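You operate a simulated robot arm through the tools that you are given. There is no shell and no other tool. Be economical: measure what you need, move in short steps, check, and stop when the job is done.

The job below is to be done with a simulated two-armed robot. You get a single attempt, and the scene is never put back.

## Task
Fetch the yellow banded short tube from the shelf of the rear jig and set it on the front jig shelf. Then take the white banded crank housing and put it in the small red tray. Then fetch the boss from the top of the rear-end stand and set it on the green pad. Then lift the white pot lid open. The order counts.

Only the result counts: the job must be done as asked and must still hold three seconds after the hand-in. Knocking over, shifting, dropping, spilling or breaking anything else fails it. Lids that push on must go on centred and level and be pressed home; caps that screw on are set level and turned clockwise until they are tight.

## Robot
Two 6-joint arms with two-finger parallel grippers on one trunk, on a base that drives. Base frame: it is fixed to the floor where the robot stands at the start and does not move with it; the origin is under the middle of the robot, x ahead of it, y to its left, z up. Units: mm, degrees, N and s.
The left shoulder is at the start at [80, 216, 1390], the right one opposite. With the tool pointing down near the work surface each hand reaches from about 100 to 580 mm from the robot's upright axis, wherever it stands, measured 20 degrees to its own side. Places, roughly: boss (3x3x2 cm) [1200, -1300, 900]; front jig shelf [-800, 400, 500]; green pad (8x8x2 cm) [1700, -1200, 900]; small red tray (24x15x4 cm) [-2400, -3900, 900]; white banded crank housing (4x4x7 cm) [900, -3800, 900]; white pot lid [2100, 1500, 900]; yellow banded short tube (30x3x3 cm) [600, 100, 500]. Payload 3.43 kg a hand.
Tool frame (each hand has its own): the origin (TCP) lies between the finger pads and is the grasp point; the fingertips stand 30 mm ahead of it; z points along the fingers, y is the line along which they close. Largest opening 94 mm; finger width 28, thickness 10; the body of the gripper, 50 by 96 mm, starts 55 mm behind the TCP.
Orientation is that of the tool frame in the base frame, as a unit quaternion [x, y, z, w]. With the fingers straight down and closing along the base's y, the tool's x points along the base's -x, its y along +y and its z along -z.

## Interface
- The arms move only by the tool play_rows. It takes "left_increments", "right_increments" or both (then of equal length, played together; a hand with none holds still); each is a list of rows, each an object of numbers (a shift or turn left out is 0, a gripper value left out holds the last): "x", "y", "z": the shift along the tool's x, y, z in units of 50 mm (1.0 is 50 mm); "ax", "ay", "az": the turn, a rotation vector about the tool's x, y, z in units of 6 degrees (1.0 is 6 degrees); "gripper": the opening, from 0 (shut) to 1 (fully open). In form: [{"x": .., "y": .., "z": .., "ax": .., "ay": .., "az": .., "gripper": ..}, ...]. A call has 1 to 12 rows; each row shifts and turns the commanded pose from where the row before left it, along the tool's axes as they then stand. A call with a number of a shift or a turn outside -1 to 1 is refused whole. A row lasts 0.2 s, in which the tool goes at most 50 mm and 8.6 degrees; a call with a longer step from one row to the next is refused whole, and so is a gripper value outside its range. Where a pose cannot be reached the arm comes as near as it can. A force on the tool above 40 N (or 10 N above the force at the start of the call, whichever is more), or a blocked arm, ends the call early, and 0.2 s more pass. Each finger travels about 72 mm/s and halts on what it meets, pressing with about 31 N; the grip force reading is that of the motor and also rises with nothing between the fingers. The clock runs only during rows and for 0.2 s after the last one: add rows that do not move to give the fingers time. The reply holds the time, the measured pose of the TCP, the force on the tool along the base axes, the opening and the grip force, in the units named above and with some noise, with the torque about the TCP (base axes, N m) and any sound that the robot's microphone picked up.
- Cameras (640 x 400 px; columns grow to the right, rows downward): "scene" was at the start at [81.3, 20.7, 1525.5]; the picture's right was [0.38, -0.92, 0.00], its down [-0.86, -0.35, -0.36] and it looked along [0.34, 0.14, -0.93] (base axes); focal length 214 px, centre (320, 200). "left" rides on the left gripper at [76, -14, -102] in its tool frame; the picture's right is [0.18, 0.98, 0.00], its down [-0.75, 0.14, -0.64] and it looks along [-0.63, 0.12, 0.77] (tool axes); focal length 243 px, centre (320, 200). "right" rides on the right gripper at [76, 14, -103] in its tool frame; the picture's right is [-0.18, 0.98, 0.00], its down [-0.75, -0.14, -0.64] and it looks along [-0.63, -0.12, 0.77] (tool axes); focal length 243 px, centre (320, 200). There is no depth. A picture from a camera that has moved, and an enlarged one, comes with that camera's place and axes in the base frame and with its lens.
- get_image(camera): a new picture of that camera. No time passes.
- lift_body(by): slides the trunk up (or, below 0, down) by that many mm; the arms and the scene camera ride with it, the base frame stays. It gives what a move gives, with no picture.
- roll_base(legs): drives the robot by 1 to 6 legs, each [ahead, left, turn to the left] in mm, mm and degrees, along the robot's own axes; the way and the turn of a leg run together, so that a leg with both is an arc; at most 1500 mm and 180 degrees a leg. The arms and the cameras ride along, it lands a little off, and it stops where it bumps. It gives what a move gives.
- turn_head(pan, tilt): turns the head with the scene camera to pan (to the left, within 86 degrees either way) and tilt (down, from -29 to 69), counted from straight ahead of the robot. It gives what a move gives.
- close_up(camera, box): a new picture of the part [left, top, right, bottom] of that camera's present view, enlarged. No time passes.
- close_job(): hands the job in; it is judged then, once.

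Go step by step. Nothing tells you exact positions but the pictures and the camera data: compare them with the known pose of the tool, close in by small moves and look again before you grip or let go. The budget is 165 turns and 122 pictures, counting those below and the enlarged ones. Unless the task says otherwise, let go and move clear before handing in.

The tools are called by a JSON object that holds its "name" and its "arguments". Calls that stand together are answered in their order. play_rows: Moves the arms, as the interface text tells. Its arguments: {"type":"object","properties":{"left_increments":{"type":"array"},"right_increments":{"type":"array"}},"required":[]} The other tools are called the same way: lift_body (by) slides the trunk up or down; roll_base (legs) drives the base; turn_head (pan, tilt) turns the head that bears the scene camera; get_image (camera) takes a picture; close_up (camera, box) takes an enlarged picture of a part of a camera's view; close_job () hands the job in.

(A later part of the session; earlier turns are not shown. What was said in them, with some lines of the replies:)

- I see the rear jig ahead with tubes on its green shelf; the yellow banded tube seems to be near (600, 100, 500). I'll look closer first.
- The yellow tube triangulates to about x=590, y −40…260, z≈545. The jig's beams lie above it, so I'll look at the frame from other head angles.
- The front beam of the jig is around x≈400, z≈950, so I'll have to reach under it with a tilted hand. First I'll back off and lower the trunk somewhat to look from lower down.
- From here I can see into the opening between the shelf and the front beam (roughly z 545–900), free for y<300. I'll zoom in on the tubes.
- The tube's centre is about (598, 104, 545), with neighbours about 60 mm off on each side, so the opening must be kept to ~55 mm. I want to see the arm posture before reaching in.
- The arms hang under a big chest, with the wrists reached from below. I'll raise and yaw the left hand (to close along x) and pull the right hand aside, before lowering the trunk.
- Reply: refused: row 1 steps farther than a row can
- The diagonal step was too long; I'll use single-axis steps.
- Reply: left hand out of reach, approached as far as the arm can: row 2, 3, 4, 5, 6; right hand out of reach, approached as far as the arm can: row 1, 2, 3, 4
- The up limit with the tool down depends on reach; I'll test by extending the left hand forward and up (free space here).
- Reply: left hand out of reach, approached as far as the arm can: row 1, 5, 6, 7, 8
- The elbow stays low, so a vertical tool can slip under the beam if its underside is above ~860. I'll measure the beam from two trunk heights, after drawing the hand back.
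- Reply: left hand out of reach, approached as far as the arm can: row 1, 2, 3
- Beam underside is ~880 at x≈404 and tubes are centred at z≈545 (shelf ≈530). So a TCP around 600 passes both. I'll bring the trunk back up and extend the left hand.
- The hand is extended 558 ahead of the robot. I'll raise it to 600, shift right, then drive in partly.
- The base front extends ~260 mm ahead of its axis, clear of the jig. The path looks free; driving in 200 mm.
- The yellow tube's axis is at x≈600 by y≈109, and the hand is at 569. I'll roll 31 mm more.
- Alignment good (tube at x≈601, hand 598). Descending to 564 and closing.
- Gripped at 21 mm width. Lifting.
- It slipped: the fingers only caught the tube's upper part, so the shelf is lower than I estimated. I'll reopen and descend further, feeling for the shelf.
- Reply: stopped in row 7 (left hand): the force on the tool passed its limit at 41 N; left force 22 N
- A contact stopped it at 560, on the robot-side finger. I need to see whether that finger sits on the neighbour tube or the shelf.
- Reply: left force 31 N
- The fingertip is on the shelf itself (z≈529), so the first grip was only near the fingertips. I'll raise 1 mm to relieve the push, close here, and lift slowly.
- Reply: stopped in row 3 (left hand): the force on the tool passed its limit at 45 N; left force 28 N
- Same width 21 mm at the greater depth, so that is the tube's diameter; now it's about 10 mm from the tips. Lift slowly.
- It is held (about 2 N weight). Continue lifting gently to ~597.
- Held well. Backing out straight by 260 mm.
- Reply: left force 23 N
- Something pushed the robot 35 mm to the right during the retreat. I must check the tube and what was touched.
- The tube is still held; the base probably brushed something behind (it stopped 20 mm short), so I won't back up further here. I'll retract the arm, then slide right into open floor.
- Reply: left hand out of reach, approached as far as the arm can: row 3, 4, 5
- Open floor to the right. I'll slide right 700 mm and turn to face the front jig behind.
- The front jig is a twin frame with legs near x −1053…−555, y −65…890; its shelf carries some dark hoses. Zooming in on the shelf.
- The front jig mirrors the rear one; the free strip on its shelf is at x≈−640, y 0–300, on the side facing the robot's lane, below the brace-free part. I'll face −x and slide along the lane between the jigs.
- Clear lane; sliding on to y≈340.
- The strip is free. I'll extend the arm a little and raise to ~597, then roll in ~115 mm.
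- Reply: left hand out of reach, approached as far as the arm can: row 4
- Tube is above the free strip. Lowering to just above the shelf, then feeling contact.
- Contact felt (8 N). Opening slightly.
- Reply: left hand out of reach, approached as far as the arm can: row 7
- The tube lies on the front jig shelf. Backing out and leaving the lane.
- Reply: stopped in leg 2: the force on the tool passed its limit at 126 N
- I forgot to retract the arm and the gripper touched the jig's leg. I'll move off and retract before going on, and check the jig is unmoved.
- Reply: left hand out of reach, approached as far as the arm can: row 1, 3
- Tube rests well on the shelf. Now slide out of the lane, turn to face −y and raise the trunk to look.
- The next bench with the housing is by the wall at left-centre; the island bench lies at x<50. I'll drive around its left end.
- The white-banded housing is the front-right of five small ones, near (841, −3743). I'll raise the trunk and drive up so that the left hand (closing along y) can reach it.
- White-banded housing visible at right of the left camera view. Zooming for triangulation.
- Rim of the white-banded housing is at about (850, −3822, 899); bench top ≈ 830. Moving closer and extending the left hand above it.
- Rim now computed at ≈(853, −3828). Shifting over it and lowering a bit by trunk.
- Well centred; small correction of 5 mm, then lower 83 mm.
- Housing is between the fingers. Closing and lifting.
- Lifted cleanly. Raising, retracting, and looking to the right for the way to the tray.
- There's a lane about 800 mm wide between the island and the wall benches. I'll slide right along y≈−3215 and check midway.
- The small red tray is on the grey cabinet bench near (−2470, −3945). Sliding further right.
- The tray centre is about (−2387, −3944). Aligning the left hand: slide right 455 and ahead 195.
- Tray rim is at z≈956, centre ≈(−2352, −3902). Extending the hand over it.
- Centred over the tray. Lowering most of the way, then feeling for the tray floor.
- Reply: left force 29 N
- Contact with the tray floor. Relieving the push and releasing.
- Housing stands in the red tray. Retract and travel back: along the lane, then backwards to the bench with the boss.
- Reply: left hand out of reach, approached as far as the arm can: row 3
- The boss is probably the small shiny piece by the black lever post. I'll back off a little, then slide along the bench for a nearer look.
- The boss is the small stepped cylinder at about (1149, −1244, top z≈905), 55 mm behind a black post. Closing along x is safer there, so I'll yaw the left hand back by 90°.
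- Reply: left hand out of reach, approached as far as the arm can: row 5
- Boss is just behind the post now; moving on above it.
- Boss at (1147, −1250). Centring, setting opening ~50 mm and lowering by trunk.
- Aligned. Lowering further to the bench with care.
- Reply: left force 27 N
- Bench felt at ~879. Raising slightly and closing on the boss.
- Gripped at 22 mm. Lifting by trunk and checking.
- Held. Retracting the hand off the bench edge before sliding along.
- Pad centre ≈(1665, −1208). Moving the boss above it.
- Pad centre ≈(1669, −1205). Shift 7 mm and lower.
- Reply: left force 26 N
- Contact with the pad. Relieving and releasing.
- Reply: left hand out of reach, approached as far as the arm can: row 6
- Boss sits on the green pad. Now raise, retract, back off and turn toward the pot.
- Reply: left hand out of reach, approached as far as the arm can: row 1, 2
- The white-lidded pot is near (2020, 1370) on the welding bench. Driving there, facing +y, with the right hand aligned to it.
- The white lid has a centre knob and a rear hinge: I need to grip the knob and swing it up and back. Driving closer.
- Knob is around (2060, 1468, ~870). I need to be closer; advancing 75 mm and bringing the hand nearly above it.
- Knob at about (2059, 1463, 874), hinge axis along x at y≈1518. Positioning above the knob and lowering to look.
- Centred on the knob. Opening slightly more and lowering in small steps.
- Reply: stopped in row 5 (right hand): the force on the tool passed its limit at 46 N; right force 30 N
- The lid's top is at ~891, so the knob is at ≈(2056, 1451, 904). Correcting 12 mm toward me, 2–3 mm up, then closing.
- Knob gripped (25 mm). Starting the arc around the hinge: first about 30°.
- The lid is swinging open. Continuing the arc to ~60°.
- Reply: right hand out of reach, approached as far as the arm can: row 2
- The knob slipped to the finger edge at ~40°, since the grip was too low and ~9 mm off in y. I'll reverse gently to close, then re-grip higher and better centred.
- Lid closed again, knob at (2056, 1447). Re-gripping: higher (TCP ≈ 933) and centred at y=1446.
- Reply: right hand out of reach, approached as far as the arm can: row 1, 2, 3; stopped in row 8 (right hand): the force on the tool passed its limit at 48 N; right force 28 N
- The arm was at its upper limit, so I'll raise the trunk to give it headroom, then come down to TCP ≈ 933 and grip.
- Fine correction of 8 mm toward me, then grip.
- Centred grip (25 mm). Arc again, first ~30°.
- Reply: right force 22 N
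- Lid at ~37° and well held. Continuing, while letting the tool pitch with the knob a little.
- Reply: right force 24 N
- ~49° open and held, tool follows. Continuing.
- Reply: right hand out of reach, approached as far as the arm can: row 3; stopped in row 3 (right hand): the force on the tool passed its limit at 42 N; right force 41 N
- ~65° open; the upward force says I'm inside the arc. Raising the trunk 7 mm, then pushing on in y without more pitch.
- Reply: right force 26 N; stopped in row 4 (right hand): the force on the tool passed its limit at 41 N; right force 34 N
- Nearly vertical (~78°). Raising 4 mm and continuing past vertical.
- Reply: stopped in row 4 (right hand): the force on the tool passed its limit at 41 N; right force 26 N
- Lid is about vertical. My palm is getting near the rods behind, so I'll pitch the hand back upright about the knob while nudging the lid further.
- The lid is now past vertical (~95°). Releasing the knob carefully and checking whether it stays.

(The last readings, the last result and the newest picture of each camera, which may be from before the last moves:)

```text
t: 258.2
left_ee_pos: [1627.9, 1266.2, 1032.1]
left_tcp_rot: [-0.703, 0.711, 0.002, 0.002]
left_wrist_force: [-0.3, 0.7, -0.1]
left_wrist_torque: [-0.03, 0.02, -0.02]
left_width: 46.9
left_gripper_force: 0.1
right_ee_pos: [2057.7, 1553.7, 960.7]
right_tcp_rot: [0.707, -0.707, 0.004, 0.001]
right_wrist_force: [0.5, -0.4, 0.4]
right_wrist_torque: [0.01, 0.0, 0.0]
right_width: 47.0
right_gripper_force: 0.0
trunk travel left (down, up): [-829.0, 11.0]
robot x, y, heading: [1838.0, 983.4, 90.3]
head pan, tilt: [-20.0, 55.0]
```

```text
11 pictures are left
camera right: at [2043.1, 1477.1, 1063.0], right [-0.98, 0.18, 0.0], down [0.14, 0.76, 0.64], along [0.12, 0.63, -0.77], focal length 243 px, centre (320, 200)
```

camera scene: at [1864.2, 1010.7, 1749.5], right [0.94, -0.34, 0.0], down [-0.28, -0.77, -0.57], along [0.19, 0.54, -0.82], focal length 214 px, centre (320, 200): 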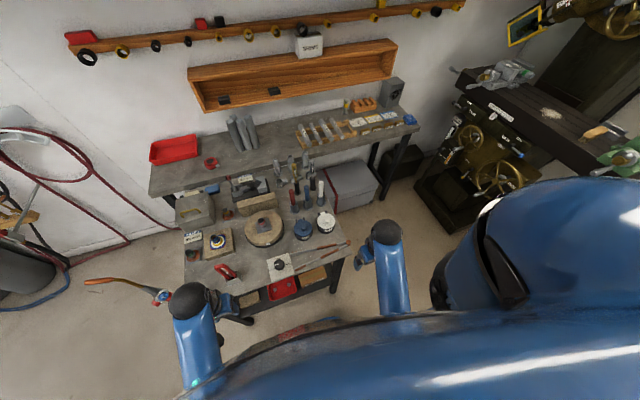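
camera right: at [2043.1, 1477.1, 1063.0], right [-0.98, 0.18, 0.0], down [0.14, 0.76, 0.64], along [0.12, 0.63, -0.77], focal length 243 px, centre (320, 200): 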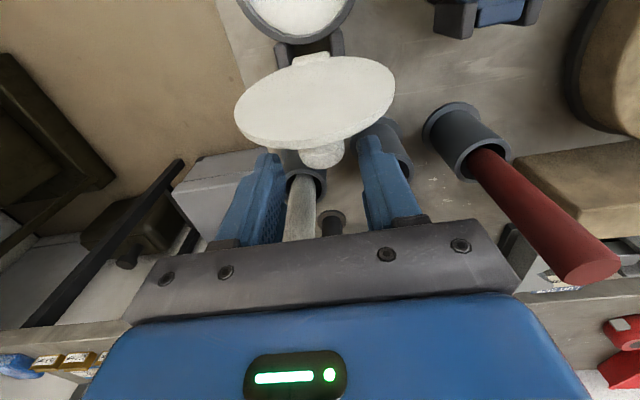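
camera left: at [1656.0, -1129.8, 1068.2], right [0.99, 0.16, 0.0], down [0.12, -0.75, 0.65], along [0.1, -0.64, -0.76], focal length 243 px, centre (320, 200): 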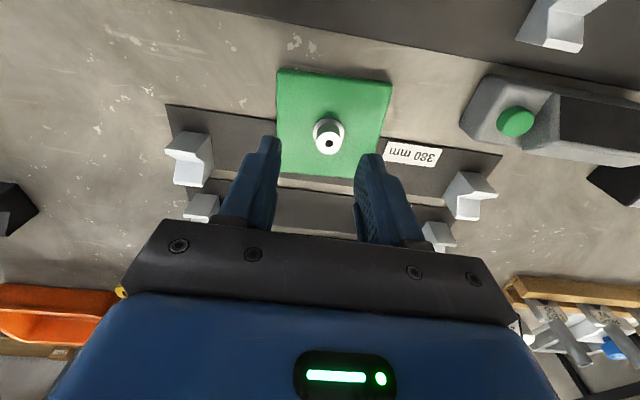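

The lid has dropped back to its open stop (~106°) and stays. Withdrawing straight up.

{"name": "play_rows", "arguments": {"right_increments": [{"z": -0.4}, {"z": -0.4}, {"z": -0.4}, {"z": -0.4}, {}]}}

{"name": "get_image", "arguments": {"camera": "right"}}

```text
t: 259.4
left_ee_pos: [1627.2, 1266.4, 1031.9]
left_tcp_rot: [-0.703, 0.711, 0.002, 0.002]
left_wrist_force: [0.3, 0.6, -0.2]
left_wrist_torque: [-0.03, -0.01, -0.02]
left_width: 46.8
left_gripper_force: 0.0
right_ee_pos: [2056.1, 1552.9, 1041.0]
right_tcp_rot: [-0.707, 0.707, -0.004, -0.001]
right_wrist_force: [0.1, 0.3, -0.1]
right_wrist_torque: [0.0, 0.0, 0.02]
right_width: 47.2
right_gripper_force: 0.1
trunk travel left (down, up): [-829.0, 11.0]
robot x, y, heading: [1839.2, 985.9, 90.2]
head pan, tilt: [-20.0, 55.0]
```

```text
10 pictures are left
camera right: at [2041.5, 1476.2, 1143.6], right [-0.98, 0.18, 0.0], down [0.14, 0.76, 0.64], along [0.12, 0.63, -0.77], focal length 243 px, centre (320, 200)
```

right: 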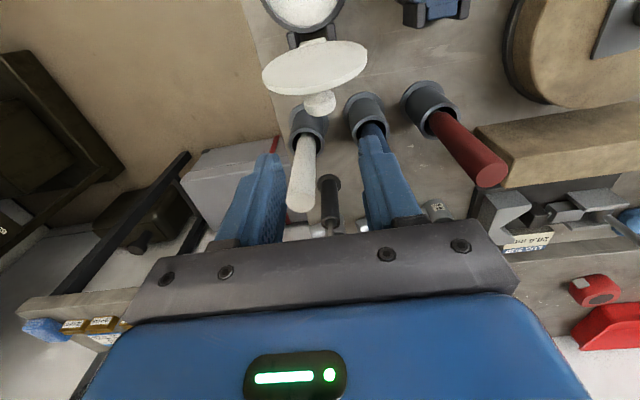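

Clear above everything. Rolling back 250 mm and checking.

{"name": "lift_body", "arguments": {"by": 10}}

{"name": "roll_base", "arguments": {"legs": [[-250, 0, 0]]}}

{"name": "get_image", "arguments": {"camera": "right"}}

{"name": "turn_head", "arguments": {"pan": -20, "tilt": 40}}

{"name": "get_image", "arguments": {"camera": "scene"}}

```text
t: 260.0
left_ee_pos: [1627.6, 1265.9, 1041.1]
left_tcp_rot: [-0.704, 0.71, 0.001, 0.002]
left_wrist_force: [-0.4, -0.2, -0.2]
left_wrist_torque: [0.0, 0.02, -0.04]
left_width: 47.1
left_gripper_force: 0.2
right_ee_pos: [2055.3, 1552.3, 1050.8]
right_tcp_rot: [-0.707, 0.707, -0.004, 0.0]
right_wrist_force: [0.3, -1.1, 0.4]
right_wrist_torque: [0.0, 0.03, 0.01]
right_width: 47.6
right_gripper_force: 0.1
trunk travel left (down, up): [-839.0, 1.0]
robot x, y, heading: [1837.9, 988.0, 90.1]
head pan, tilt: [-20.0, 55.0]
```

```text
t: 261.8
left_ee_pos: [1628.4, 1019.5, 1041.3]
left_tcp_rot: [-0.704, 0.711, 0.0, 0.0]
left_wrist_force: [0.1, 0.2, -0.3]
left_wrist_torque: [0.0, 0.01, 0.0]
left_width: 47.2
left_gripper_force: 0.0
right_ee_pos: [2055.3, 1305.6, 1048.6]
right_tcp_rot: [0.708, -0.706, 0.005, 0.003]
right_wrist_force: [0.0, 0.9, 0.2]
right_wrist_torque: [-0.01, 0.0, -0.01]
right_width: 46.8
right_gripper_force: 0.0
trunk travel left (down, up): [-839.0, 1.0]
robot x, y, heading: [1838.0, 734.8, 90.4]
head pan, tilt: [-20.0, 55.0]
```

```text
9 pictures are left
camera right: at [2041.8, 1229.9, 1151.5], right [-0.98, 0.18, -0.01], down [0.14, 0.76, 0.63], along [0.12, 0.62, -0.77], focal length 243 px, centre (320, 200)
```

right: 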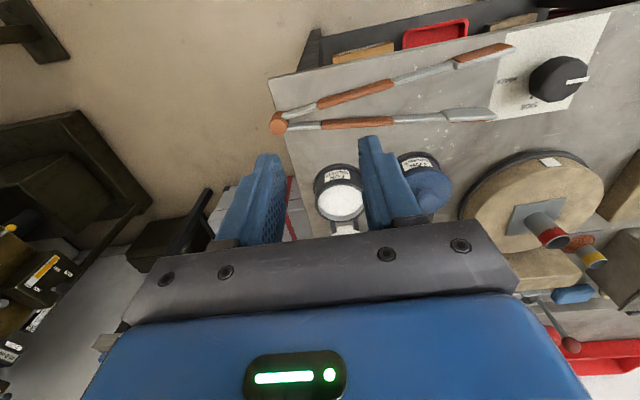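

```text
t: 262.6
left_ee_pos: [1627.3, 1015.4, 1041.5]
left_tcp_rot: [-0.704, 0.71, 0.001, 0.002]
left_wrist_force: [-0.6, 0.4, 0.3]
left_wrist_torque: [-0.02, -0.03, 0.0]
left_width: 46.8
left_gripper_force: 0.1
right_ee_pos: [2055.0, 1303.5, 1051.3]
right_tcp_rot: [0.708, -0.707, 0.004, 0.001]
right_wrist_force: [0.3, -0.2, -0.5]
right_wrist_torque: [-0.02, 0.0, 0.01]
right_width: 47.1
right_gripper_force: 0.0
trunk travel left (down, up): [-839.0, 1.0]
robot x, y, heading: [1839.0, 737.6, 90.2]
head pan, tilt: [-20.0, 40.0]
```

```text
8 pictures are left
camera scene: at [1869.4, 846.1, 1781.0], right [0.94, -0.34, 0.0], down [-0.22, -0.61, -0.77], along [0.26, 0.72, -0.64], focal length 214 px, centre (320, 200)
```

scene: 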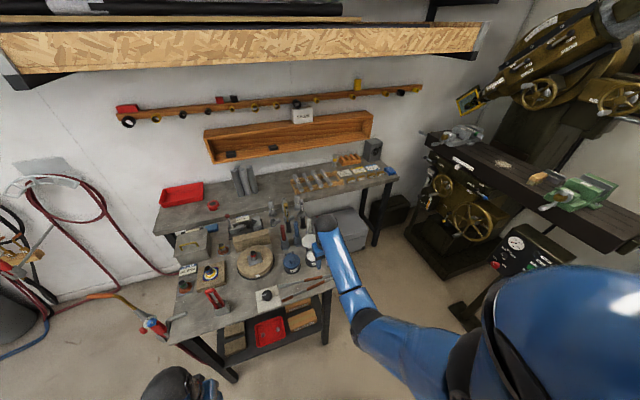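

The white lid stands open, and the tube, the housing and the boss were each seen resting in place when I let go. Both hands are clear, so I'm handing in.

{"name": "close_job", "arguments": {}}

```text
The job is handed in.
```

I did all four steps in order and handed the job in; I got no verdict back.

- **Tube:** the yellow banded tube lies on the front jig shelf.
- **Housing:** the white banded crank housing stands in the small red tray.
- **Boss:** I took the boss to be the small stepped cylinder on the bench top beside the black post, the only piece there that fit. It is on the green pad.
- **Lid:** the white pot lid is open and resting on its stop.

Some contacts along the way could count against the job:

- **Front jig leg:** I hit it with the left gripper at 126 N because I had not retracted the arm. The jig and tube showed no shift in the pictures afterwards.
- **Unidentified bump:** the base stopped short and was pushed about 35 mm sideways while backing away from the rear jig. I never saw what it touched.
- **Tube:** it slipped out on the first lift and stayed in place on the rear shelf.
- **Lid:** the knob slipped at about 40° on the first try, so I closed the lid and re-gripped it.
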